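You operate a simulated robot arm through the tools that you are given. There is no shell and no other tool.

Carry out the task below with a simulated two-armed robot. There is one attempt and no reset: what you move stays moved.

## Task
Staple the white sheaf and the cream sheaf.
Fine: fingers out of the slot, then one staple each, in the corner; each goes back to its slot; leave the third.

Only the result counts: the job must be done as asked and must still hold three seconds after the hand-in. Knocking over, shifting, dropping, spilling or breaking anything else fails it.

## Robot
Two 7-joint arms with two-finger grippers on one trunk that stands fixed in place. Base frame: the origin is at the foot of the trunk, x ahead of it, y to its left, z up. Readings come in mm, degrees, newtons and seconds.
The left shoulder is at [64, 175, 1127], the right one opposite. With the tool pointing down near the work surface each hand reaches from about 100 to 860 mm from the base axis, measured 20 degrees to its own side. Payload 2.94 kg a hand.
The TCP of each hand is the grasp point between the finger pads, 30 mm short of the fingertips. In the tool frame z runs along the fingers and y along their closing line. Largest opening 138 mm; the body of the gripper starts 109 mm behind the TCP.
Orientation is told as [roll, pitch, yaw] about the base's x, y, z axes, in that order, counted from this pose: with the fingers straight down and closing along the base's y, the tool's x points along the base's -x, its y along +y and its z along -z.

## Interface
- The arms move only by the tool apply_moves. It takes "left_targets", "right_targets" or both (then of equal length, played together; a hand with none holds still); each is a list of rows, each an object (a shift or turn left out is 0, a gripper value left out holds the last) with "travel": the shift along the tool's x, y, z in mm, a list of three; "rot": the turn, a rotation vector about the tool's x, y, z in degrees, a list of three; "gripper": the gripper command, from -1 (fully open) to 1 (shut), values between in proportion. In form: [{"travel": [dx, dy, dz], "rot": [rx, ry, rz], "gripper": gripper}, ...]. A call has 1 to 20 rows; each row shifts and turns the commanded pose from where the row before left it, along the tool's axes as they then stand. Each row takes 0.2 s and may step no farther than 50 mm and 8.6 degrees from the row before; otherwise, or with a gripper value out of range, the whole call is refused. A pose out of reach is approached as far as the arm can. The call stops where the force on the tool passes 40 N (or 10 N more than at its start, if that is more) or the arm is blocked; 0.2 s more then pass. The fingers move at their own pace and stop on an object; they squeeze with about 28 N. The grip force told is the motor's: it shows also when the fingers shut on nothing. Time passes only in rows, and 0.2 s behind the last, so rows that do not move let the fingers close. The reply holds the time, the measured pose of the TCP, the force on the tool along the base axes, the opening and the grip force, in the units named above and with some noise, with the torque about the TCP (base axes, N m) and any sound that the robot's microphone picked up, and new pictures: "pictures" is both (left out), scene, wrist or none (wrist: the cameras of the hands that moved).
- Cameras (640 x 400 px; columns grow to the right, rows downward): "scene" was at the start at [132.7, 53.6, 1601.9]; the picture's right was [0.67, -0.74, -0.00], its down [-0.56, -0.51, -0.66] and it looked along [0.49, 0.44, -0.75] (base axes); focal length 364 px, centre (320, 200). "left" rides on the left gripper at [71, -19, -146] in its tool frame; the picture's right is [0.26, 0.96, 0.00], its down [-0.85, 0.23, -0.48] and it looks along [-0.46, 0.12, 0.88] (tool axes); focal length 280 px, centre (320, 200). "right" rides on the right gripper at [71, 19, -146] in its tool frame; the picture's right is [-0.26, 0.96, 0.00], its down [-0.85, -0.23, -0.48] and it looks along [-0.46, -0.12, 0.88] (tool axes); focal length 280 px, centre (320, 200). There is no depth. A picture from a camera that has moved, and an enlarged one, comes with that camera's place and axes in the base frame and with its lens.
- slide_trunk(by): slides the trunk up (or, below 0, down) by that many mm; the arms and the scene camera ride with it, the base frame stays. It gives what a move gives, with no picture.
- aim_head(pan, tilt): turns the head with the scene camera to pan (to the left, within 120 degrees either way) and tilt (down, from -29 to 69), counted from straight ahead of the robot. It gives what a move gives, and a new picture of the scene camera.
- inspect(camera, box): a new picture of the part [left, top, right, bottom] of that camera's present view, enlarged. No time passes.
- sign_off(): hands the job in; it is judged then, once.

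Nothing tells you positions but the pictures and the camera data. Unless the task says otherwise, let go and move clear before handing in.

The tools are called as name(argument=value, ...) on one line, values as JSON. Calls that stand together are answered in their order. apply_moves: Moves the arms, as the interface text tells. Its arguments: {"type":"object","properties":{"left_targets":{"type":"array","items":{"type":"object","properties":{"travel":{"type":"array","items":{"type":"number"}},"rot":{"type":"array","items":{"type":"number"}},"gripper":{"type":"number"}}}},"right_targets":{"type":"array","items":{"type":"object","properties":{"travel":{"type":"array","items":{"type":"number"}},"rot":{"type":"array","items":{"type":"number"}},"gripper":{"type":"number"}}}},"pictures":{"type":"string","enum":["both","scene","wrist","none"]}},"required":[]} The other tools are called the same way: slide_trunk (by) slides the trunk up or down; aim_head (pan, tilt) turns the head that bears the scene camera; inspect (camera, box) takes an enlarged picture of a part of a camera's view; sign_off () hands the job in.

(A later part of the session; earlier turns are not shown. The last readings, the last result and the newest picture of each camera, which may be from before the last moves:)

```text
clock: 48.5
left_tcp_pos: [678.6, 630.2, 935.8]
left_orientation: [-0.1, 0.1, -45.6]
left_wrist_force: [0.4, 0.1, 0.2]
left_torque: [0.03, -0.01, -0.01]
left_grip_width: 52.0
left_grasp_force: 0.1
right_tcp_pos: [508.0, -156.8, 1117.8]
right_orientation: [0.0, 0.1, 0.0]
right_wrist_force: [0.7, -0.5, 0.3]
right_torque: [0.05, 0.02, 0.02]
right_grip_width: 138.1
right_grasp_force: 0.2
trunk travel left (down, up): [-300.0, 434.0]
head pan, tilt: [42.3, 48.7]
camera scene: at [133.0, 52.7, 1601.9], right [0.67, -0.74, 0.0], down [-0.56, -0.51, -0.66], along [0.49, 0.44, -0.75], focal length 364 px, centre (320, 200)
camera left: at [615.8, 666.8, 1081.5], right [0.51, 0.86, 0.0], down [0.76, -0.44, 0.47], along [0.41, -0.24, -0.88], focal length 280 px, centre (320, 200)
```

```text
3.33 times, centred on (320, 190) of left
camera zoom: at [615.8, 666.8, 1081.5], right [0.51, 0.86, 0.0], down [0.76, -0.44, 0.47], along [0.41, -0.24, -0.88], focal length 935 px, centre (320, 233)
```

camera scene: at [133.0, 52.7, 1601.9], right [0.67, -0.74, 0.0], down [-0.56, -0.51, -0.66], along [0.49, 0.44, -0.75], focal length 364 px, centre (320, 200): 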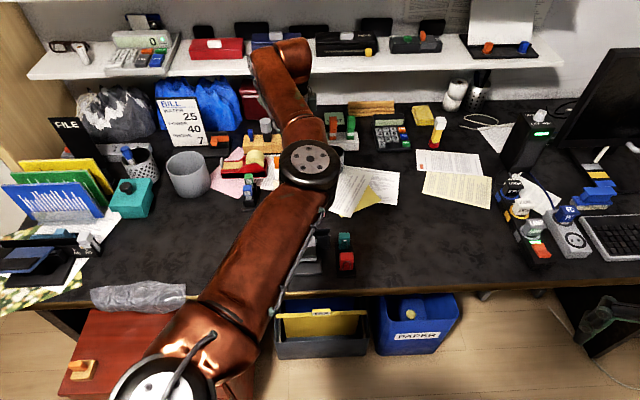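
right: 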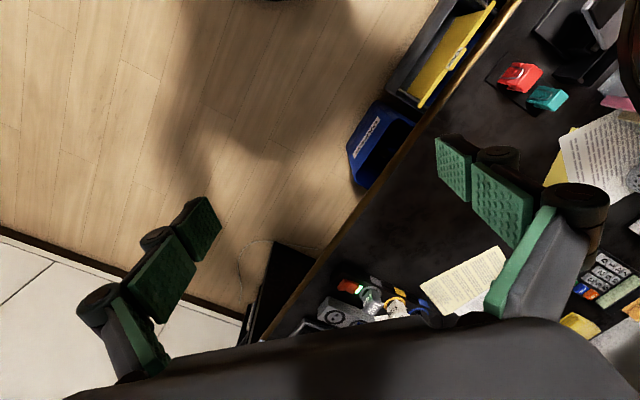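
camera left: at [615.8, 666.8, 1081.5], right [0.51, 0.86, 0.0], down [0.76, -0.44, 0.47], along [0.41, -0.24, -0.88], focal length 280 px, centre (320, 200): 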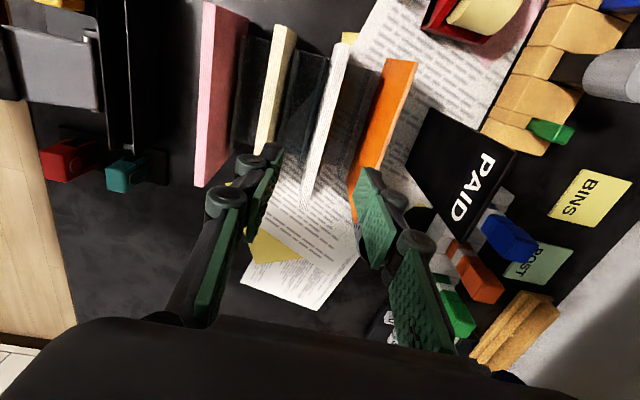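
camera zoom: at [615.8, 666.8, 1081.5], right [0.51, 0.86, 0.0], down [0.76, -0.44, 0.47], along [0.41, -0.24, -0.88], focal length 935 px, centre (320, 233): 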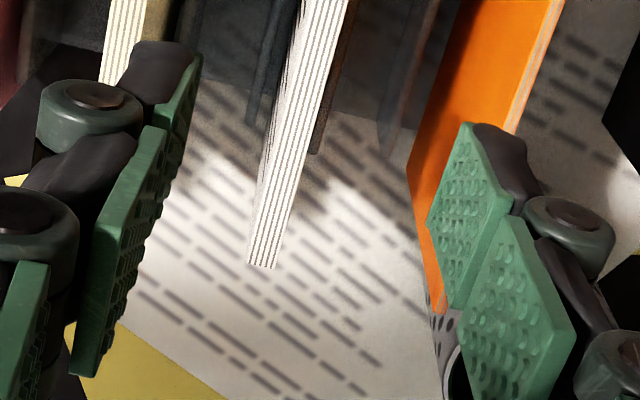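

The jaws are centred across the white sheaf; I only need to shift 4 mm along it, then descend as before.

apply_moves(left_targets=[{"travel": [4, 0.2, 33], "gripper": 0.25}, {"travel": [0, 0, 33]}, {"travel": [0, 0, 31]}, {}], pictures="wrist")

inspect(camera="left", box=[300, 30, 400, 110])

inspect(camera="left", box=[240, 140, 400, 300])

```text
clock: 49.5
left_tcp_pos: [675.7, 631.5, 839.7]
left_orientation: [-0.2, 0.1, -45.6]
left_wrist_force: [0.6, -0.3, 0.4]
left_torque: [-0.03, -0.03, -0.01]
left_grip_width: 51.7
left_grasp_force: 0.0
right_tcp_pos: [507.0, -157.6, 1118.4]
right_orientation: [0.1, 0.1, 0.1]
right_wrist_force: [-0.1, -0.2, -0.7]
right_torque: [0.02, -0.05, 0.0]
right_grip_width: 137.9
right_grasp_force: 0.1
trunk travel left (down, up): [-300.0, 434.0]
head pan, tilt: [42.3, 48.7]
camera left: at [613.6, 668.1, 984.7], right [0.51, 0.86, 0.0], down [0.76, -0.44, 0.47], along [0.41, -0.24, -0.88], focal length 280 px, centre (320, 200)
```

left: 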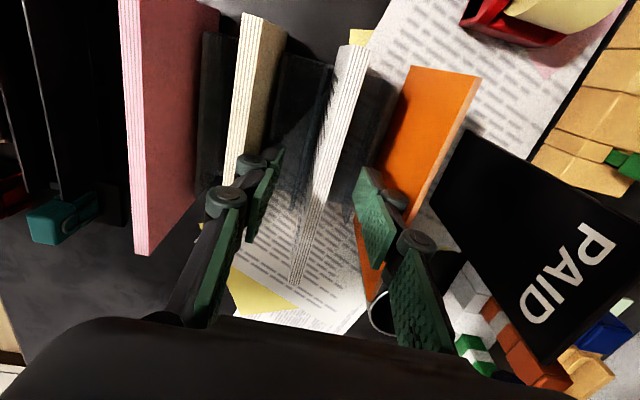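

```text
5.00 times, centred on (350, 70) of left
camera zoom: at [613.6, 668.1, 984.7], right [0.51, 0.86, 0.0], down [0.76, -0.44, 0.47], along [0.41, -0.24, -0.88], focal length 1402 px, centre (170, 850)
```

zoom: 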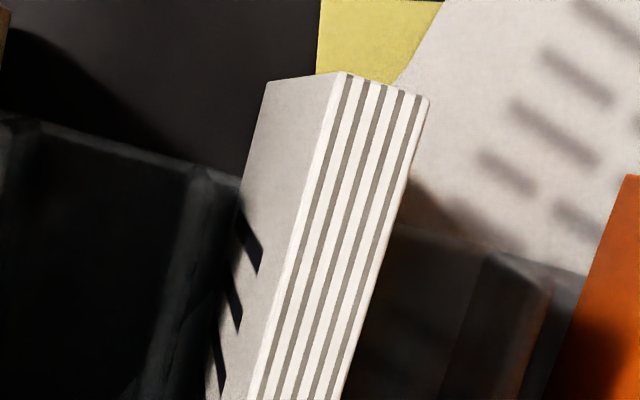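

```text
2.50 times, centred on (320, 220) of left
camera zoom: at [613.6, 668.1, 984.7], right [0.51, 0.86, 0.0], down [0.76, -0.44, 0.47], along [0.41, -0.24, -0.88], focal length 701 px, centre (320, 150)
```

zoom: 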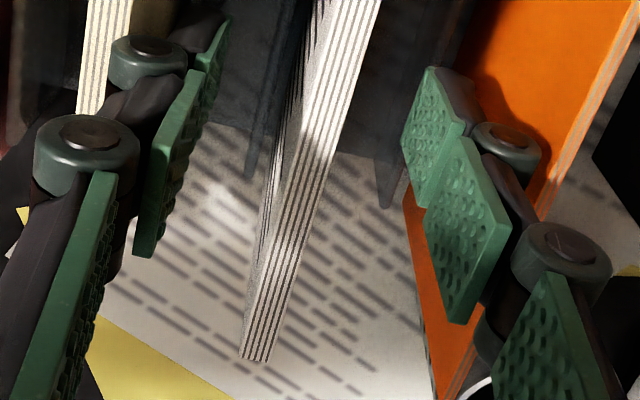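

apply_moves(left_targets=[{"travel": [1.5, 0.3, 0], "gripper": 0.6}, {"gripper": 1}, {"gripper": 1}, {"gripper": 1}, {"gripper": 1}], pictures="none")

apply_moves(left_targets=[{"gripper": 1}], pictures="none")

apply_moves(left_targets=[{"gripper": 1}], pictures="wrist")

```text
clock: 50.7
left_tcp_pos: [675.4, 633.2, 838.0]
left_orientation: [-0.1, 0.0, -45.5]
left_wrist_force: [0.6, 0.1, 1.3]
left_torque: [0.01, 0.01, 0.05]
left_grip_width: 8.4
left_grasp_force: 28.2
right_tcp_pos: [508.6, -156.1, 1117.9]
right_orientation: [-0.1, 0.1, 0.1]
right_wrist_force: [1.1, 0.5, -0.2]
right_torque: [-0.01, 0.0, 0.01]
right_grip_width: 138.0
right_grasp_force: 0.2
trunk travel left (down, up): [-300.0, 434.0]
head pan, tilt: [42.3, 48.7]
```

```text
clock: 51.1
left_tcp_pos: [675.2, 634.0, 838.7]
left_orientation: [-0.2, 0.0, -45.5]
left_wrist_force: [-0.1, 0.5, -0.2]
left_torque: [0.0, -0.02, 0.03]
left_grip_width: 8.1
left_grasp_force: 27.6
right_tcp_pos: [508.1, -156.5, 1118.3]
right_orientation: [0.0, 0.1, 0.2]
right_wrist_force: [1.0, 0.1, -0.5]
right_torque: [0.0, -0.01, 0.02]
right_grip_width: 138.0
right_grasp_force: 0.2
trunk travel left (down, up): [-300.0, 434.0]
head pan, tilt: [42.3, 48.7]
```

```text
clock: 51.5
left_tcp_pos: [675.4, 632.9, 839.3]
left_orientation: [-0.2, 0.2, -45.5]
left_wrist_force: [0.3, -0.3, -0.7]
left_torque: [0.01, -0.01, 0.02]
left_grip_width: 8.4
left_grasp_force: 27.9
right_tcp_pos: [508.4, -155.6, 1118.3]
right_orientation: [0.0, 0.1, 0.2]
right_wrist_force: [0.0, -0.4, 0.2]
right_torque: [0.0, 0.0, 0.01]
right_grip_width: 137.9
right_grasp_force: 0.1
trunk travel left (down, up): [-300.0, 434.0]
head pan, tilt: [42.3, 48.7]
camera left: at [612.2, 670.3, 984.5], right [0.51, 0.86, 0.0], down [0.76, -0.44, 0.47], along [0.41, -0.24, -0.88], focal length 280 px, centre (320, 200)
```

left: 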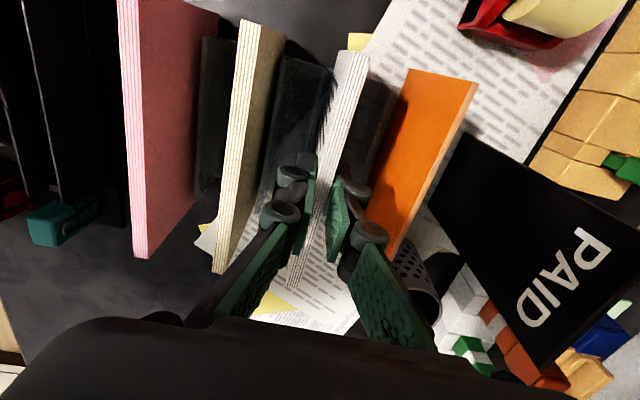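

White is gripped at 8.4 mm with no side force, at hand pose (675, 633, 839). Lifting it clear.

apply_moves(left_targets=[{"travel": [0, 0, -20], "gripper": 1}, {"travel": [0, 0, -30]}, {"travel": [0, 0, -36]}, {"travel": [0, 0, -36]}, {"travel": [0, 0, -36]}, {}], pictures="wrist")

apply_moves(left_targets=[{"gripper": 1}], pictures="none")

```text
clock: 52.9
left_tcp_pos: [675.7, 634.2, 996.1]
left_orientation: [-0.2, 0.1, -45.5]
left_wrist_force: [-0.3, -0.1, -1.1]
left_torque: [-0.01, 0.0, -0.03]
left_grip_width: 8.4
left_grasp_force: 27.7
right_tcp_pos: [508.8, -155.4, 1117.4]
right_orientation: [0.1, 0.1, 0.1]
right_wrist_force: [0.3, -0.7, -1.1]
right_torque: [0.0, -0.01, -0.04]
right_grip_width: 138.1
right_grasp_force: 0.0
trunk travel left (down, up): [-300.0, 434.0]
head pan, tilt: [42.3, 48.7]
camera left: at [612.3, 671.1, 1142.8], right [0.51, 0.86, 0.0], down [0.76, -0.44, 0.47], along [0.41, -0.24, -0.88], focal length 280 px, centre (320, 200)
```

left: 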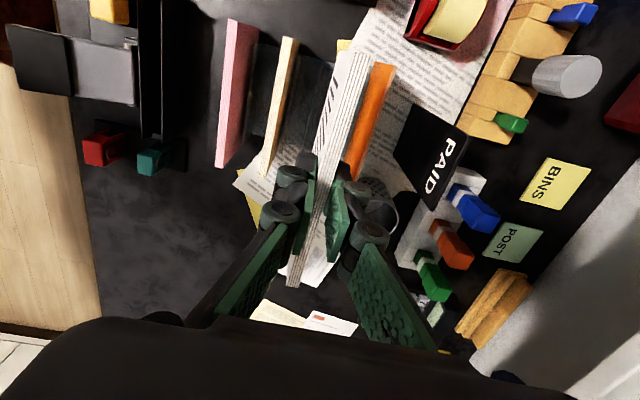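

```text
clock: 53.3
left_tcp_pos: [676.6, 633.6, 997.2]
left_orientation: [-0.3, 0.1, -45.4]
left_wrist_force: [0.6, -0.4, -0.5]
left_torque: [0.03, 0.01, 0.02]
left_grip_width: 8.5
left_grasp_force: 27.9
right_tcp_pos: [509.0, -155.2, 1117.5]
right_orientation: [0.1, 0.1, 0.1]
right_wrist_force: [-1.6, -0.7, 0.5]
right_torque: [0.02, 0.0, 0.0]
right_grip_width: 138.1
right_grasp_force: 0.1
trunk travel left (down, up): [-300.0, 434.0]
head pan, tilt: [42.3, 48.7]
```

apply_moves(left_targets=[{"rot": [-0.14, 0.14, -0.5], "travel": [0, -30, 0], "gripper": 1}, {"travel": [0, -42.6, 0]}, {"travel": [0, -43, 0]}, {"travel": [0, -43, 0]}, {"travel": [0, -42, 0]}, {}])

inspect(camera="scene", box=[260, 165, 335, 225])

inspect(camera="scene", box=[270, 225, 320, 265])

apply_moves(left_targets=[{"gripper": 1}], pictures="none")

```text
clock: 54.7
left_tcp_pos: [530.6, 494.0, 997.3]
left_orientation: [-0.1, 0.2, -45.1]
left_wrist_force: [0.2, 1.7, -1.1]
left_torque: [-0.06, 0.01, 0.01]
left_grip_width: 8.3
left_grasp_force: 28.4
right_tcp_pos: [508.3, -155.4, 1117.8]
right_orientation: [0.0, 0.2, 0.1]
right_wrist_force: [-1.1, -0.3, 0.5]
right_torque: [-0.02, 0.04, 0.05]
right_grip_width: 138.4
right_grasp_force: 0.0
trunk travel left (down, up): [-300.0, 434.0]
head pan, tilt: [42.3, 48.7]
camera scene: at [133.2, 54.3, 1601.8], right [0.67, -0.74, 0.0], down [-0.56, -0.51, -0.66], along [0.49, 0.44, -0.75], focal length 364 px, centre (320, 200)
camera left: at [467.6, 530.4, 1143.2], right [0.5, 0.87, 0.0], down [0.76, -0.44, 0.47], along [0.41, -0.24, -0.88], focal length 280 px, centre (320, 200)
```

scene: 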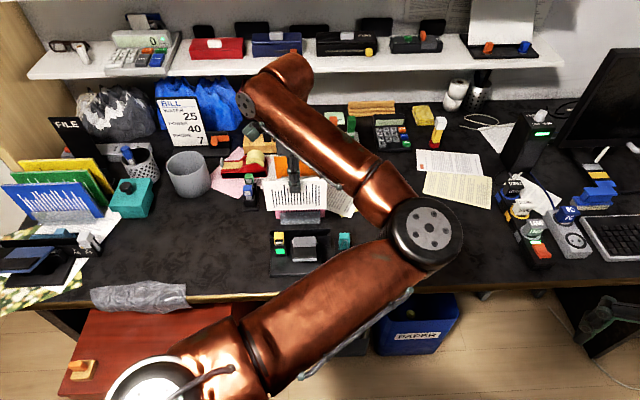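
left: 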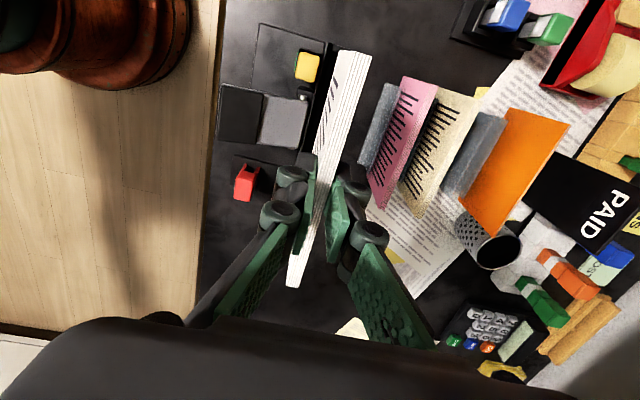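

```text
6.67 times, centred on (298, 195) of scene
camera zoom: at [133.2, 54.3, 1601.8], right [0.67, -0.74, 0.0], down [-0.56, -0.51, -0.66], along [0.49, 0.44, -0.75], focal length 2429 px, centre (470, 233)
```

zoom: 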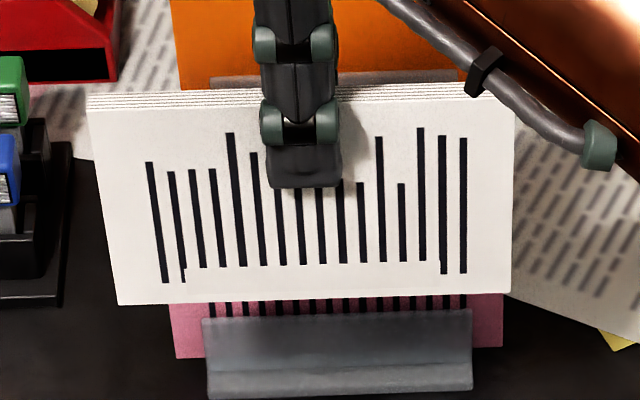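

```text
10.00 times, centred on (295, 245) of scene
camera zoom: at [133.2, 54.3, 1601.8], right [0.67, -0.74, 0.0], down [-0.56, -0.51, -0.66], along [0.49, 0.44, -0.75], focal length 3644 px, centre (570, -250)
```

zoom: 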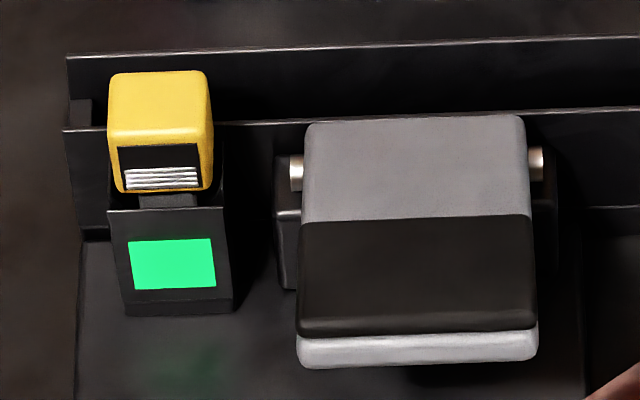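

```text
clock: 55.1
left_tcp_pos: [530.2, 493.5, 997.6]
left_orientation: [-0.1, 0.1, -45.2]
left_wrist_force: [-0.4, 0.5, -1.1]
left_torque: [-0.04, -0.02, -0.02]
left_grip_width: 8.1
left_grasp_force: 27.5
right_tcp_pos: [508.5, -157.1, 1117.8]
right_orientation: [0.0, 0.1, 0.0]
right_wrist_force: [-0.2, 0.1, 0.9]
right_torque: [-0.02, 0.0, -0.01]
right_grip_width: 138.0
right_grasp_force: 0.0
trunk travel left (down, up): [-300.0, 434.0]
head pan, tilt: [42.3, 48.7]
```

The white sheaf is over the trough, unstapled, and the light is still green. It sits about 3 mm left of where the cream one was, so I'll correct that and lower it to just above the walls.

apply_moves(left_targets=[{"travel": [-3.2, 0.7, 0], "gripper": 1}, {"travel": [0, 0, 32]}, {"travel": [0, 0, 32]}, {"travel": [0, 0, 31]}, {}], pictures="wrist")

inspect(camera="left", box=[200, 0, 400, 180])

inspect(camera="scene", box=[255, 190, 345, 280])

apply_moves(left_targets=[{"gripper": 1}], pictures="none")

```text
clock: 56.3
left_tcp_pos: [533.2, 492.5, 902.7]
left_orientation: [0.0, 0.2, -45.0]
left_wrist_force: [-0.2, 1.3, -1.7]
left_torque: [0.01, -0.01, 0.02]
left_grip_width: 8.2
left_grasp_force: 27.7
right_tcp_pos: [507.9, -156.0, 1118.2]
right_orientation: [0.0, 0.0, 0.1]
right_wrist_force: [-0.1, 0.4, 0.8]
right_torque: [0.03, -0.03, 0.0]
right_grip_width: 137.9
right_grasp_force: 0.1
trunk travel left (down, up): [-300.0, 434.0]
head pan, tilt: [42.3, 48.7]
camera left: at [469.9, 527.8, 1048.3], right [0.5, 0.87, 0.0], down [0.76, -0.44, 0.47], along [0.41, -0.23, -0.88], focal length 280 px, centre (320, 200)
```

left: 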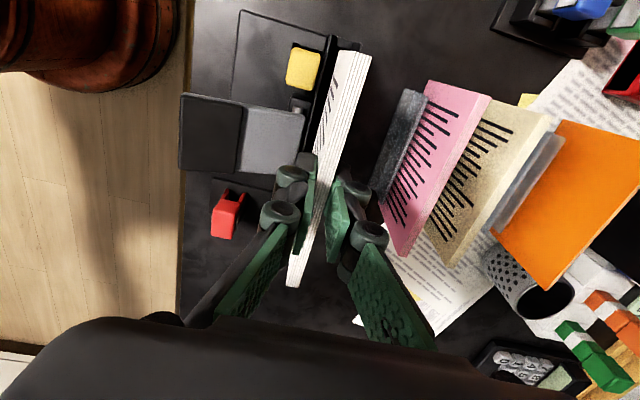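

```text
2.22 times, centred on (300, 90) of left
camera zoom: at [469.9, 527.8, 1048.3], right [0.5, 0.87, 0.0], down [0.76, -0.44, 0.47], along [0.41, -0.23, -0.88], focal length 623 px, centre (364, 444)
```

zoom: 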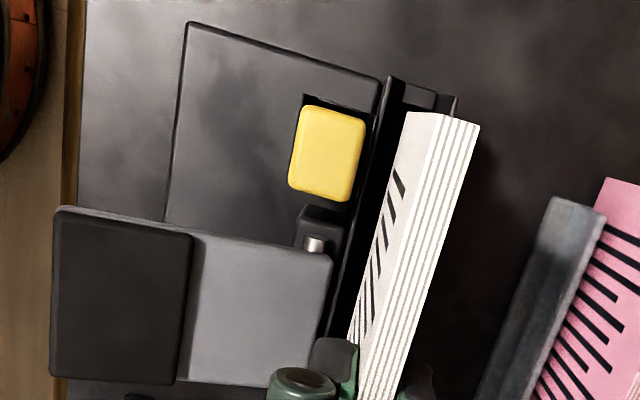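

```text
4.44 times, centred on (300, 235) of scene
camera zoom: at [132.4, 53.0, 1602.0], right [0.67, -0.74, 0.0], down [-0.56, -0.51, -0.66], along [0.49, 0.44, -0.75], focal length 1619 px, centre (409, 44)
```

zoom: 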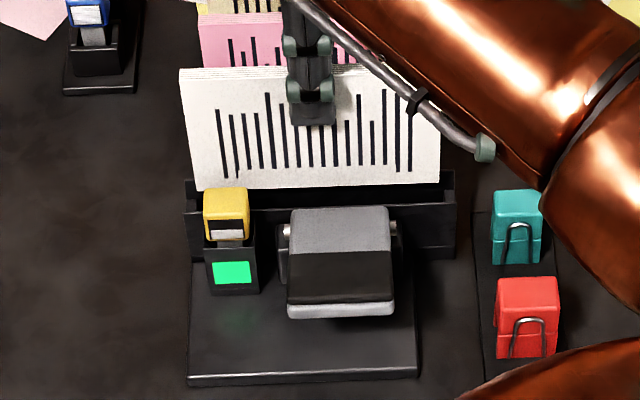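

```text
clock: 56.7
left_tcp_pos: [533.7, 491.5, 903.3]
left_orientation: [0.0, 0.2, -44.9]
left_wrist_force: [-0.3, 0.5, -0.7]
left_torque: [-0.02, -0.01, 0.01]
left_grip_width: 8.2
left_grasp_force: 27.8
right_tcp_pos: [507.4, -156.4, 1117.9]
right_orientation: [0.0, 0.1, 0.1]
right_wrist_force: [0.4, -0.3, -0.3]
right_torque: [0.0, -0.03, -0.01]
right_grip_width: 137.8
right_grasp_force: 0.0
trunk travel left (down, up): [-300.0, 434.0]
head pan, tilt: [42.3, 48.7]
```

White now matches the cream sheaf's placement to the pixel. Lowering into the trough.

apply_moves(left_targets=[{"travel": [0, 0, 15], "gripper": 1}, {"travel": [0, 0, 15]}, {"travel": [0, 0, 15]}, {"travel": [0, 0, 10]}, {}], pictures="none")

apply_moves(left_targets=[{"travel": [0, 0, 2], "gripper": 1}, {}], pictures="none")

```text
clock: 57.9
left_tcp_pos: [535.1, 492.5, 846.9]
left_orientation: [0.0, 0.2, -45.0]
left_wrist_force: [-0.8, -0.5, 0.9]
left_torque: [-0.03, -0.09, 0.02]
left_grip_width: 8.2
left_grasp_force: 28.1
right_tcp_pos: [508.5, -156.9, 1117.3]
right_orientation: [0.0, 0.1, 0.1]
right_wrist_force: [0.0, 0.4, 0.3]
right_torque: [0.01, 0.02, 0.03]
right_grip_width: 138.1
right_grasp_force: 0.1
trunk travel left (down, up): [-300.0, 434.0]
head pan, tilt: [42.3, 48.7]
```

```text
clock: 58.5
left_tcp_pos: [533.2, 491.4, 846.6]
left_orientation: [0.1, 0.2, -45.1]
left_wrist_force: [-1.4, 2.4, 10.7]
left_torque: [-0.35, -0.49, 0.05]
left_grip_width: 8.3
left_grasp_force: 28.1
right_tcp_pos: [506.8, -155.7, 1117.9]
right_orientation: [0.0, 0.0, 0.1]
right_wrist_force: [0.3, -0.1, 0.0]
right_torque: [-0.02, -0.05, 0.02]
right_grip_width: 138.0
right_grasp_force: 0.0
trunk travel left (down, up): [-300.0, 434.0]
head pan, tilt: [42.3, 48.7]
```

apply_moves(left_targets=[{"travel": [0, 0, -1], "gripper": 1}, {"gripper": 0.8}, {"gripper": 0.74}, {"gripper": 0.74}, {"gripper": 0.74}, {"travel": [0, 5, 0], "gripper": 0.74}, {"travel": [0, 5, 0]}, {"travel": [0, 3, 0]}, {}], pictures="wrist")

inspect(camera="left", box=[240, 0, 400, 200])

inspect(camera="left", box=[240, 130, 400, 300])

```text
clock: 60.5
left_tcp_pos: [544.6, 500.6, 846.4]
left_orientation: [-0.1, 0.2, -44.9]
left_wrist_force: [-4.5, -4.4, 1.3]
left_torque: [-0.12, 0.11, 0.01]
left_grip_width: 21.8
left_grasp_force: 2.4
right_tcp_pos: [506.7, -157.0, 1117.5]
right_orientation: [0.2, 0.0, 0.2]
right_wrist_force: [0.1, -0.4, 0.0]
right_torque: [-0.04, 0.01, 0.0]
right_grip_width: 138.0
right_grasp_force: 0.2
trunk travel left (down, up): [-300.0, 434.0]
head pan, tilt: [42.3, 48.7]
camera left: at [480.3, 536.2, 992.2], right [0.5, 0.87, 0.0], down [0.76, -0.44, 0.47], along [0.41, -0.24, -0.88], focal length 280 px, centre (320, 200)
```

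left: 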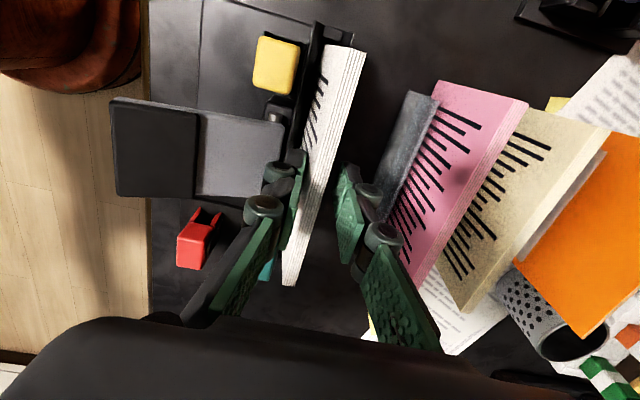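

```text
2.00 times, centred on (320, 100) of left
camera zoom: at [480.3, 536.2, 992.2], right [0.5, 0.87, 0.0], down [0.76, -0.44, 0.47], along [0.41, -0.24, -0.88], focal length 561 px, centre (320, 400)
```

zoom: 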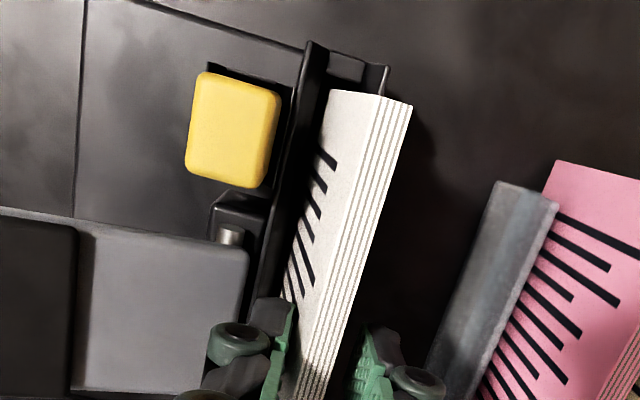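

```text
2.35 times, centred on (320, 215) of left
camera zoom: at [480.3, 536.2, 992.2], right [0.5, 0.87, 0.0], down [0.76, -0.44, 0.47], along [0.41, -0.24, -0.88], focal length 660 px, centre (320, 165)
```

zoom: 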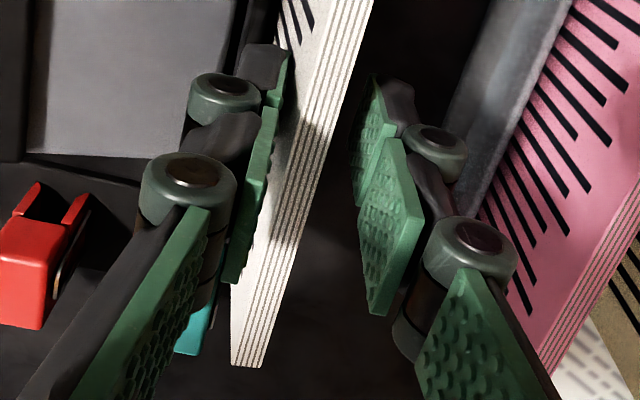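

White is against the back wall now. I'll ease the front finger off and check that it stands by itself.

apply_moves(left_targets=[{"travel": [0, -3, 0], "gripper": 0.6}, {"travel": [0, -1.5, 0], "gripper": 0.6}, {}, {}], pictures="wrist")

inspect(camera="left", box=[240, 0, 400, 200])

inspect(camera="left", box=[240, 130, 400, 300])

```text
clock: 61.5
left_tcp_pos: [541.5, 497.1, 847.1]
left_orientation: [0.0, 0.2, -45.1]
left_wrist_force: [-0.2, -0.4, 1.0]
left_torque: [-0.01, 0.0, 0.0]
left_grip_width: 27.6
left_grasp_force: 0.0
right_tcp_pos: [508.7, -155.6, 1118.1]
right_orientation: [0.0, 0.1, 0.1]
right_wrist_force: [0.3, 0.1, -0.5]
right_torque: [0.0, 0.05, 0.02]
right_grip_width: 138.1
right_grasp_force: 0.1
trunk travel left (down, up): [-300.0, 434.0]
head pan, tilt: [42.3, 48.7]
camera left: at [477.4, 533.2, 992.4], right [0.5, 0.87, 0.0], down [0.76, -0.44, 0.47], along [0.41, -0.23, -0.88], focal length 280 px, centre (320, 200)
```

left: 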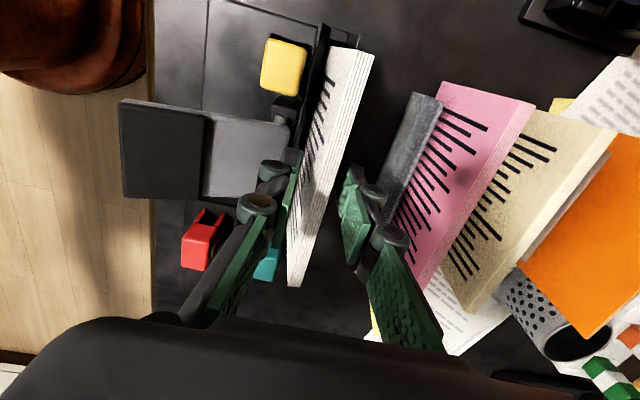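

```text
2.00 times, centred on (320, 100) of left
camera zoom: at [477.4, 533.2, 992.4], right [0.5, 0.87, 0.0], down [0.76, -0.44, 0.47], along [0.41, -0.23, -0.88], focal length 561 px, centre (320, 400)
```

zoom: 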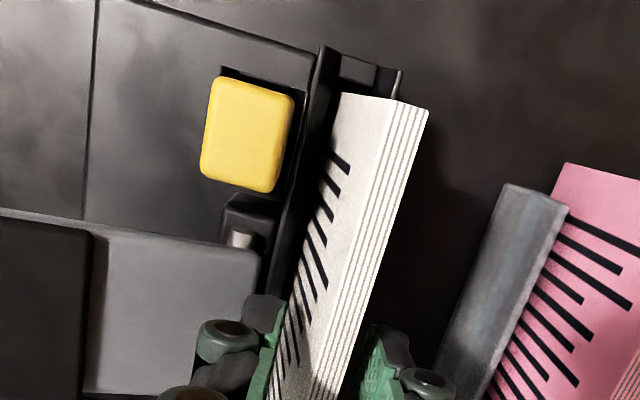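

```text
2.35 times, centred on (320, 215) of left
camera zoom: at [477.4, 533.2, 992.4], right [0.5, 0.87, 0.0], down [0.76, -0.44, 0.47], along [0.41, -0.23, -0.88], focal length 660 px, centre (320, 165)
```

zoom: 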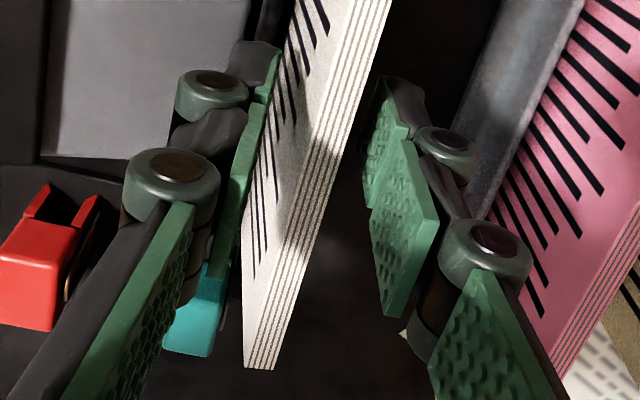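

White stands free, leaning gently back, just as cream did. I'll lift clear, close the fingers and go over the lever pad.

apply_moves(left_targets=[{"travel": [0, 0, -15], "gripper": 0.6}, {"travel": [0, 0, -25]}, {"travel": [0, 0, -30]}, {"travel": [0, 0, -33], "gripper": 1}, {"travel": [-3, -33, 0], "gripper": 1}, {"travel": [-3, -33, 0]}, {"travel": [-3.2, -32.7, 0]}, {}])

inspect(camera="left", box=[230, 30, 450, 250])

inspect(camera="scene", box=[255, 190, 345, 280])

```text
clock: 63.3
left_tcp_pos: [476.8, 420.8, 949.8]
left_orientation: [-0.1, 0.2, -45.1]
left_wrist_force: [-0.3, 0.7, 0.2]
left_torque: [0.03, 0.02, 0.04]
left_grip_width: 0.0
left_grasp_force: 28.2
right_tcp_pos: [508.2, -155.9, 1117.9]
right_orientation: [0.1, 0.0, 0.1]
right_wrist_force: [0.0, 0.1, 0.6]
right_torque: [-0.03, 0.03, 0.0]
right_grip_width: 138.0
right_grasp_force: 0.0
trunk travel left (down, up): [-300.0, 434.0]
head pan, tilt: [42.3, 48.7]
camera scene: at [133.0, 53.9, 1601.9], right [0.67, -0.74, 0.0], down [-0.56, -0.51, -0.66], along [0.49, 0.44, -0.75], focal length 364 px, centre (320, 200)
camera left: at [413.9, 456.8, 1095.7], right [0.5, 0.87, 0.0], down [0.76, -0.44, 0.47], along [0.41, -0.24, -0.88], focal length 280 px, centre (320, 200)
```

scene: 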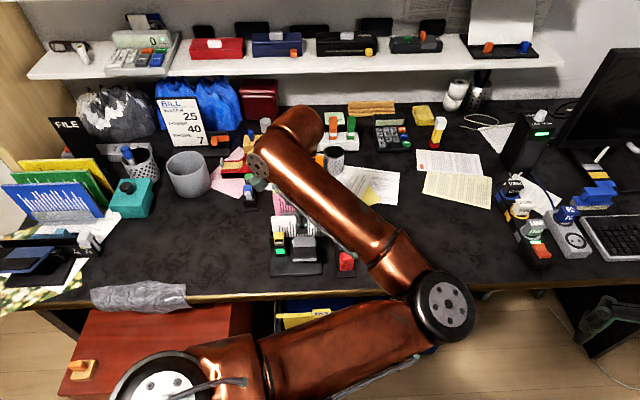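
left: 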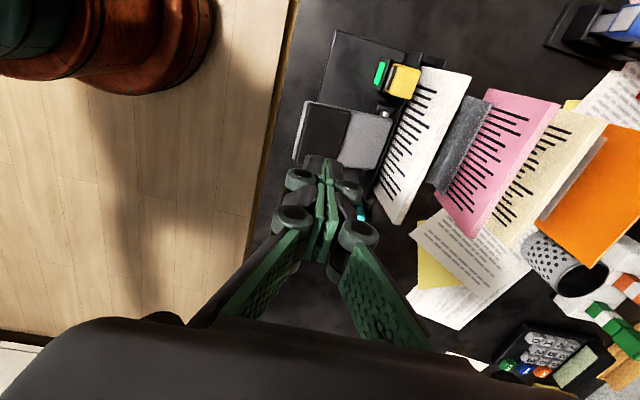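

```text
1.82 times, centred on (340, 140) of left
camera zoom: at [413.9, 456.8, 1095.7], right [0.5, 0.87, 0.0], down [0.76, -0.44, 0.47], along [0.41, -0.24, -0.88], focal length 510 px, centre (284, 309)
```

zoom: 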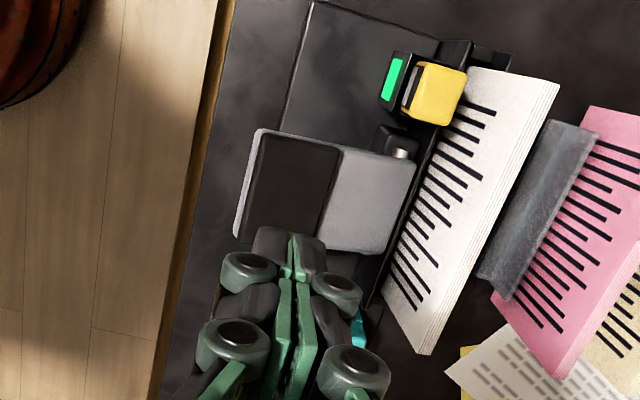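

```text
4.44 times, centred on (300, 235) of scene
camera zoom: at [133.0, 53.9, 1601.9], right [0.67, -0.74, 0.0], down [-0.56, -0.51, -0.66], along [0.49, 0.44, -0.75], focal length 1619 px, centre (409, 44)
```

zoom: 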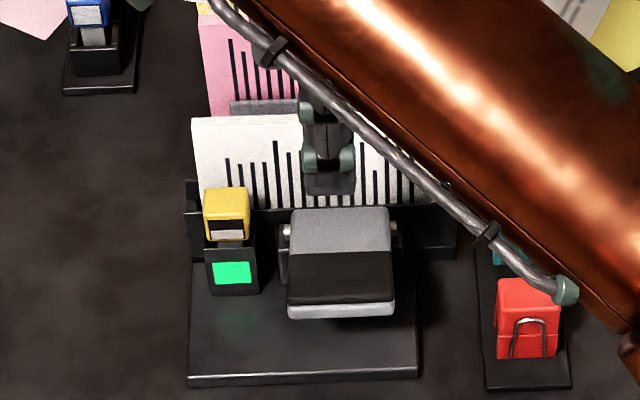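

Same arrangement as for cream, with the light green. I'll make one continuous press to the same depth.

apply_moves(left_targets=[{"travel": [0, 0, 36], "gripper": 1}, {"travel": [0, 0, 34]}, {"travel": [0, 0, 5]}, {"travel": [0, 0, 5]}, {"travel": [0, 0, 5]}, {"travel": [0, 0, 4]}, {"travel": [0, 0, 4]}, {"travel": [0, 0, 4]}, {"travel": [0, 0, 4]}, {"travel": [0, 0, 4]}, {"travel": [0, 0, 4]}, {"travel": [0, 0, 4]}, {"travel": [0, 0, 4]}, {"travel": [0, 0, 2]}, {"travel": [0, 0, 1]}], pictures="wrist")

```text
clock: 66.6
left_tcp_pos: [477.1, 421.3, 834.4]
left_orientation: [0.5, 0.1, -45.0]
left_wrist_force: [-8.8, -4.3, 24.9]
left_torque: [-0.24, 0.29, 0.03]
left_grip_width: 0.0
left_grasp_force: 29.1
right_tcp_pos: [506.1, -156.4, 1117.5]
right_orientation: [0.1, -0.1, 0.0]
right_wrist_force: [0.6, 0.1, -0.6]
right_torque: [-0.01, -0.02, 0.0]
right_grip_width: 138.3
right_grasp_force: 0.1
trunk travel left (down, up): [-300.0, 434.0]
head pan, tilt: [42.3, 48.7]
stopped in row 15 (left hand): the force on the tool passed its limit at 41 N (the readings are from after the stop); the commanded pose is now the measured one
camera left: at [412.7, 455.6, 979.9], right [0.5, 0.87, 0.01], down [0.76, -0.44, 0.48], along [0.42, -0.23, -0.88], focal length 280 px, centre (320, 200)
```

left: 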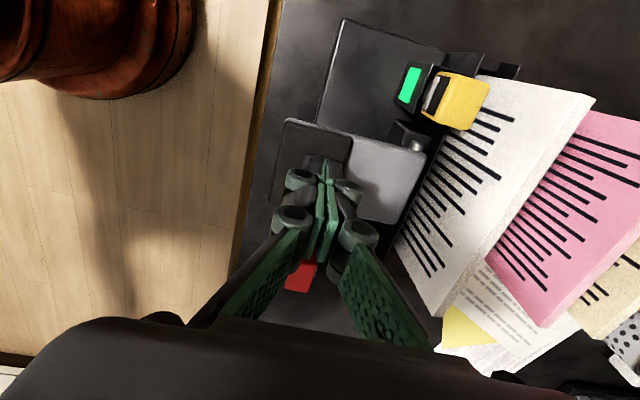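

The lever reached the same end position at 41 N. Lifting off and then checking the corner the same way.

apply_moves(left_targets=[{"travel": [0, 0, -10], "gripper": 1}, {"travel": [0, 0, -20]}, {"travel": [0, 0, -30]}, {"travel": [0, 0, -40]}, {"travel": [0, 0, -36], "rot": [0.28, -0.42, 0]}, {}])

inspect(camera="scene", box=[270, 225, 320, 265])

inspect(camera="scene", box=[255, 190, 345, 280])

```text
clock: 68.0
left_tcp_pos: [478.9, 420.0, 969.6]
left_orientation: [-0.1, -0.2, -45.0]
left_wrist_force: [0.1, -0.5, 0.0]
left_torque: [0.03, -0.03, -0.01]
left_grip_width: 0.1
left_grasp_force: 28.8
right_tcp_pos: [507.4, -156.1, 1117.2]
right_orientation: [0.0, 0.1, 0.1]
right_wrist_force: [-0.1, -0.4, 0.4]
right_torque: [0.0, 0.04, -0.01]
right_grip_width: 137.9
right_grasp_force: 0.1
trunk travel left (down, up): [-300.0, 434.0]
head pan, tilt: [42.3, 48.7]
camera scene: at [133.1, 53.2, 1601.8], right [0.67, -0.74, 0.0], down [-0.56, -0.51, -0.66], along [0.49, 0.44, -0.75], focal length 364 px, centre (320, 200)
camera left: at [415.4, 455.5, 1114.4], right [0.5, 0.87, 0.0], down [0.76, -0.44, 0.48], along [0.41, -0.24, -0.88], focal length 280 px, centre (320, 200)
```

scene: 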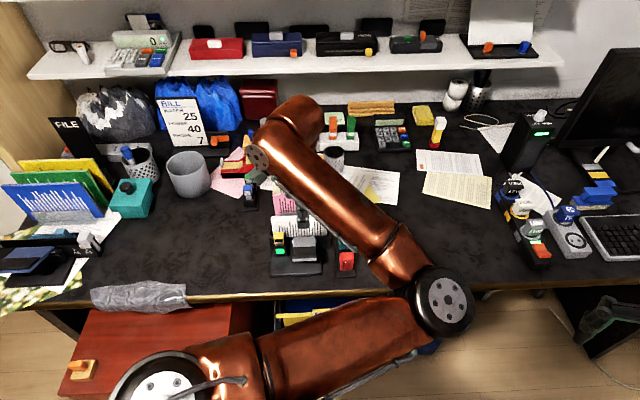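
left: 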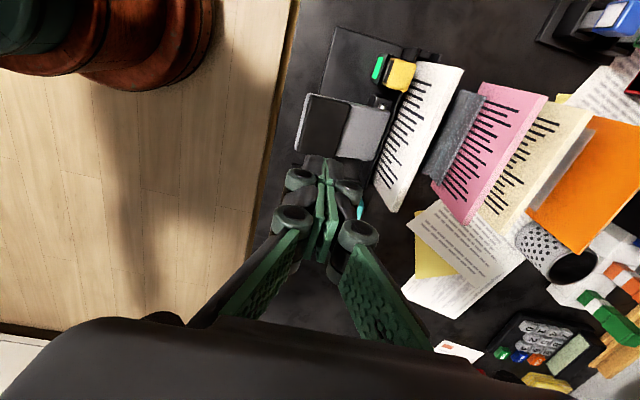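

```text
10.00 times, centred on (295, 245) of scene
camera zoom: at [133.1, 53.2, 1601.8], right [0.67, -0.74, 0.0], down [-0.56, -0.51, -0.66], along [0.49, 0.44, -0.75], focal length 3644 px, centre (570, -250)
```

zoom: 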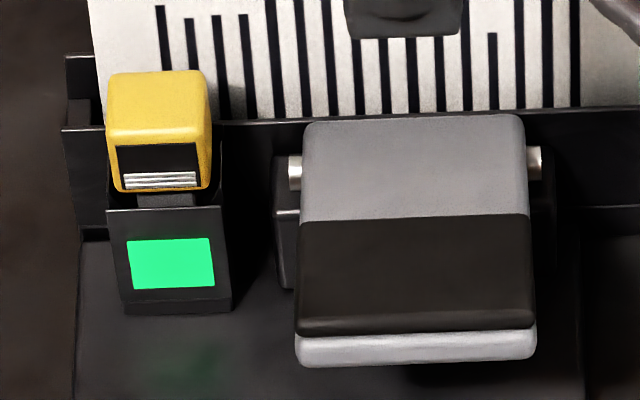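

```text
4.44 times, centred on (300, 235) of scene
camera zoom: at [133.1, 53.2, 1601.8], right [0.67, -0.74, 0.0], down [-0.56, -0.51, -0.66], along [0.49, 0.44, -0.75], focal length 1619 px, centre (409, 44)
```

zoom: 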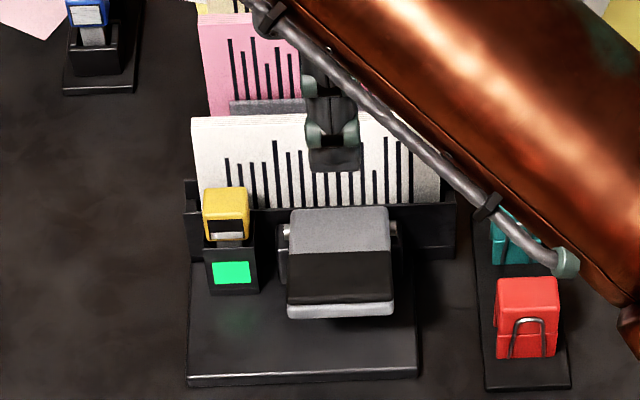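

The cartridge window shows one fewer staple line, so the white sheaf should now have its staple. I'll regrasp it with the jaws centred in the trough.

apply_moves(left_targets=[{"travel": [4, 30, 0], "gripper": 0.48}, {"travel": [4, 31, 0], "gripper": 0.48}, {"travel": [4.4, 31, 0], "gripper": 0.48}, {"travel": [0, 0, 35]}, {"travel": [0, 0, 35]}, {}], pictures="wrist")

inspect(camera="left", box=[240, 20, 400, 200])

inspect(camera="left", box=[240, 130, 400, 300])

```text
clock: 69.4
left_tcp_pos: [533.1, 489.6, 895.7]
left_orientation: [0.0, -0.3, -45.0]
left_wrist_force: [0.4, -0.3, 0.5]
left_torque: [0.01, -0.05, -0.02]
left_grip_width: 35.7
left_grasp_force: 0.1
right_tcp_pos: [508.5, -156.6, 1118.1]
right_orientation: [0.1, 0.0, 0.2]
right_wrist_force: [-0.4, -0.2, -0.2]
right_torque: [0.0, -0.04, -0.01]
right_grip_width: 138.3
right_grasp_force: 0.1
trunk travel left (down, up): [-300.0, 434.0]
head pan, tilt: [42.3, 48.7]
camera left: at [469.9, 527.2, 1042.1], right [0.5, 0.87, 0.0], down [0.76, -0.44, 0.48], along [0.42, -0.24, -0.88], focal length 280 px, centre (320, 200)
```

left: 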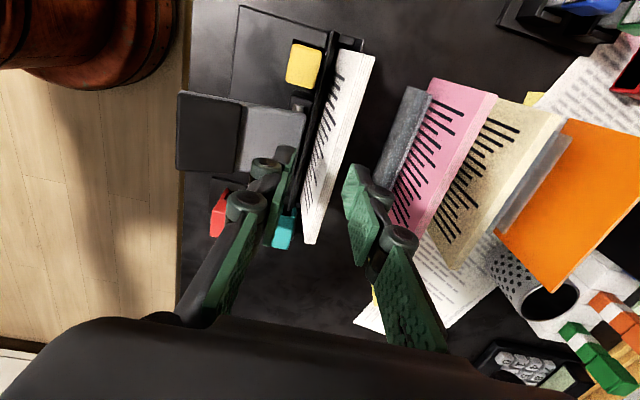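

```text
2.22 times, centred on (320, 110) of left
camera zoom: at [469.9, 527.2, 1042.1], right [0.5, 0.87, 0.0], down [0.76, -0.44, 0.48], along [0.42, -0.24, -0.88], focal length 623 px, centre (320, 400)
```

zoom: 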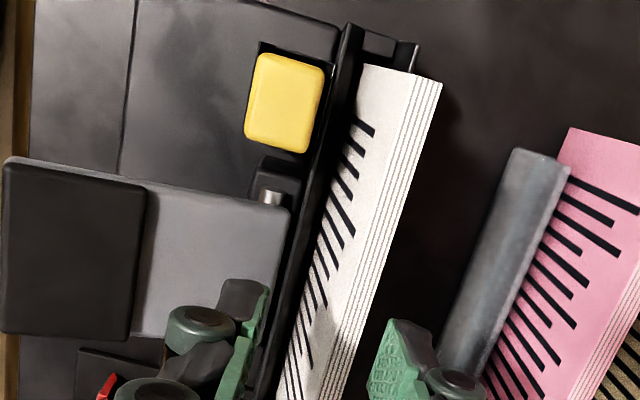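

```text
2.35 times, centred on (320, 215) of left
camera zoom: at [469.9, 527.2, 1042.1], right [0.5, 0.87, 0.0], down [0.76, -0.44, 0.48], along [0.42, -0.24, -0.88], focal length 660 px, centre (320, 165)
```

zoom: 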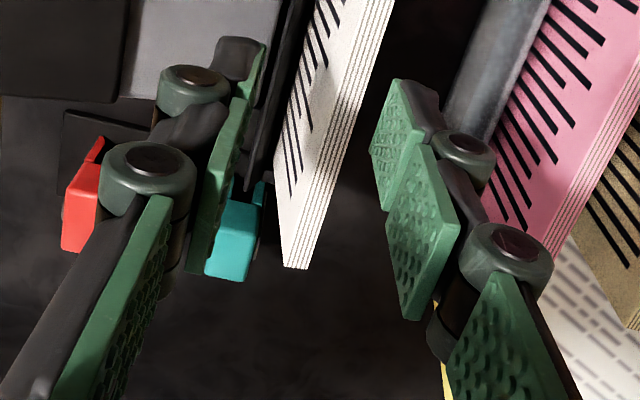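

apply_moves(left_targets=[{"travel": [0.5, 3.5, 0], "rot": [-0.2, -0.2, 0], "gripper": 0.48}, {"travel": [0, 0, 25]}, {"travel": [0, 0, 24]}, {"gripper": 0.48}], pictures="none")

apply_moves(left_targets=[{"gripper": 0.7}, {"gripper": 0.9}, {"gripper": 1}, {"gripper": 1}, {"gripper": 1}, {"gripper": 1}], pictures="wrist")

```text
clock: 70.4
left_tcp_pos: [536.6, 496.7, 849.2]
left_orientation: [0.2, -0.5, -45.0]
left_wrist_force: [-0.1, -0.1, 1.0]
left_torque: [-0.03, 0.01, 0.01]
left_grip_width: 36.1
left_grasp_force: 0.0
right_tcp_pos: [508.6, -156.5, 1118.5]
right_orientation: [0.0, 0.1, 0.1]
right_wrist_force: [1.0, 0.0, -0.4]
right_torque: [-0.01, -0.01, 0.02]
right_grip_width: 138.1
right_grasp_force: 0.0
trunk travel left (down, up): [-300.0, 434.0]
head pan, tilt: [42.3, 48.7]
```

```text
clock: 71.8
left_tcp_pos: [536.5, 495.0, 847.7]
left_orientation: [0.0, -0.5, -45.0]
left_wrist_force: [-11.2, -11.2, -3.0]
left_torque: [-0.81, 0.72, 0.04]
left_grip_width: 8.7
left_grasp_force: 28.2
right_tcp_pos: [507.6, -158.2, 1117.9]
right_orientation: [0.1, -0.1, 0.1]
right_wrist_force: [-0.2, 0.2, -0.7]
right_torque: [-0.01, 0.02, 0.01]
right_grip_width: 138.0
right_grasp_force: 0.0
trunk travel left (down, up): [-300.0, 434.0]
head pan, tilt: [42.3, 48.7]
camera left: at [471.7, 531.8, 992.8], right [0.5, 0.87, 0.0], down [0.76, -0.44, 0.48], along [0.42, -0.24, -0.88], focal length 280 px, centre (320, 200)
```

left: 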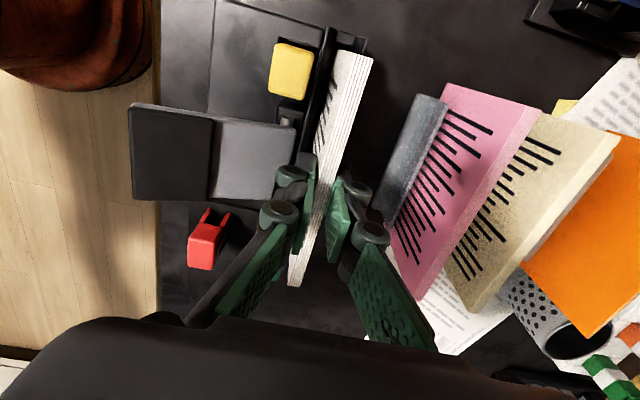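

apply_moves(left_targets=[{"travel": [0, -2, 0], "gripper": 1}, {"travel": [0, -2, 0]}, {"gripper": 1}], pictures="none")

```text
clock: 72.6
left_tcp_pos: [534.4, 495.2, 850.3]
left_orientation: [0.4, -0.5, -45.1]
left_wrist_force: [0.6, -0.6, -0.9]
left_torque: [-0.03, 0.13, 0.05]
left_grip_width: 8.4
left_grasp_force: 27.7
right_tcp_pos: [508.2, -156.3, 1118.6]
right_orientation: [0.0, 0.1, 0.0]
right_wrist_force: [0.7, -0.3, -0.1]
right_torque: [-0.01, 0.01, -0.01]
right_grip_width: 138.0
right_grasp_force: 0.1
trunk travel left (down, up): [-300.0, 434.0]
head pan, tilt: [42.3, 48.7]
```

The white sheaf is held squarely again with no force. Lifting it out to inspect its corner.

apply_moves(left_targets=[{"travel": [0, 0, -15], "gripper": 1}, {"travel": [0, 0, -25]}, {"travel": [0, 0, -30]}, {"travel": [0, 0, -40], "rot": [0.6, 0, 0]}, {"travel": [0, 0, -38]}, {}])

inspect(camera="scene", box=[260, 175, 335, 225])

inspect(camera="scene", box=[266, 193, 296, 213])

inspect(camera="left", box=[310, 30, 390, 90])

inspect(camera="left", box=[270, 240, 340, 300])

```text
clock: 74.0
left_tcp_pos: [534.4, 495.1, 998.4]
left_orientation: [-0.5, -0.5, -45.0]
left_wrist_force: [0.4, -0.2, -0.5]
left_torque: [0.03, 0.01, -0.06]
left_grip_width: 8.2
left_grasp_force: 28.5
right_tcp_pos: [508.0, -157.0, 1119.1]
right_orientation: [-0.1, 0.1, 0.0]
right_wrist_force: [-0.3, 0.2, 0.5]
right_torque: [-0.02, 0.02, 0.0]
right_grip_width: 137.9
right_grasp_force: 0.0
trunk travel left (down, up): [-300.0, 434.0]
head pan, tilt: [42.3, 48.7]
camera scene: at [133.4, 53.4, 1601.8], right [0.67, -0.74, 0.0], down [-0.56, -0.51, -0.66], along [0.49, 0.44, -0.75], focal length 364 px, centre (320, 200)
camera left: at [471.1, 533.0, 1142.9], right [0.5, 0.87, -0.01], down [0.76, -0.43, 0.48], along [0.41, -0.25, -0.88], focal length 280 px, centre (320, 200)
```

scene: 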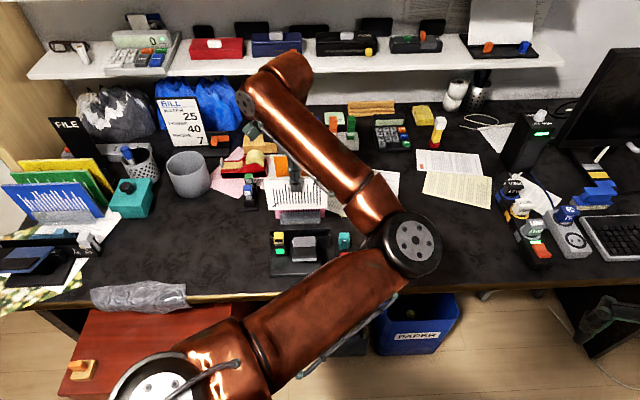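
left: 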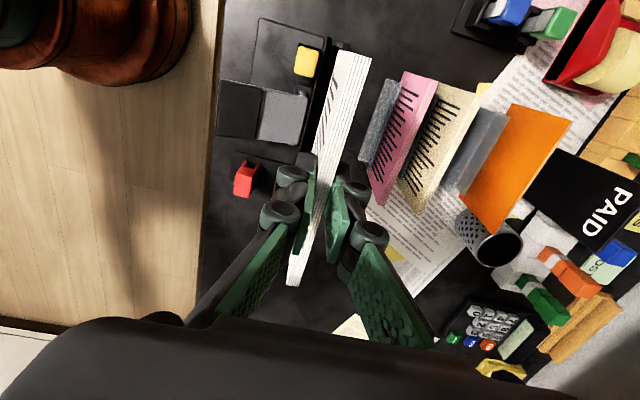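

```text
8.00 times, centred on (298, 200) of scene
camera zoom: at [133.4, 53.4, 1601.8], right [0.67, -0.74, 0.0], down [-0.56, -0.51, -0.66], along [0.49, 0.44, -0.75], focal length 2915 px, centre (500, 200)
```

zoom: 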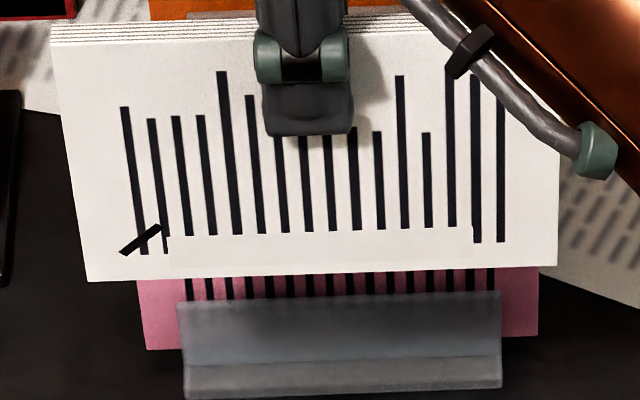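

```text
16.00 times, centred on (281, 203) of scene
camera zoom: at [133.4, 53.4, 1601.8], right [0.67, -0.74, 0.0], down [-0.56, -0.51, -0.66], along [0.49, 0.44, -0.75], focal length 5830 px, centre (944, 152)
```

zoom: 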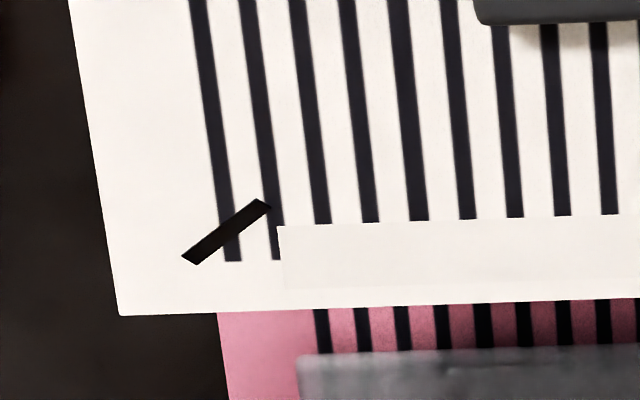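

```text
6.67 times, centred on (350, 60) of left
camera zoom: at [471.1, 533.0, 1142.9], right [0.5, 0.87, -0.01], down [0.76, -0.43, 0.48], along [0.41, -0.25, -0.88], focal length 1869 px, centre (120, 1133)
```

zoom: 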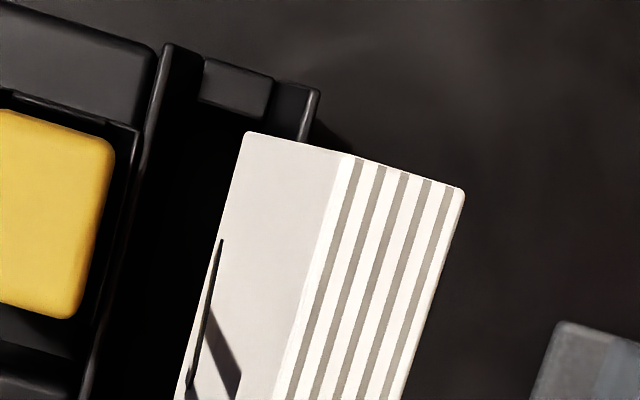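

```text
6.67 times, centred on (305, 270) of left
camera zoom: at [471.1, 533.0, 1142.9], right [0.5, 0.87, -0.01], down [0.76, -0.43, 0.48], along [0.41, -0.25, -0.88], focal length 1869 px, centre (420, -267)
```

zoom: 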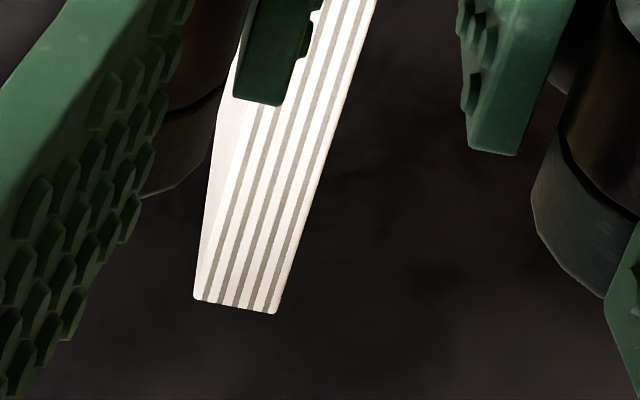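

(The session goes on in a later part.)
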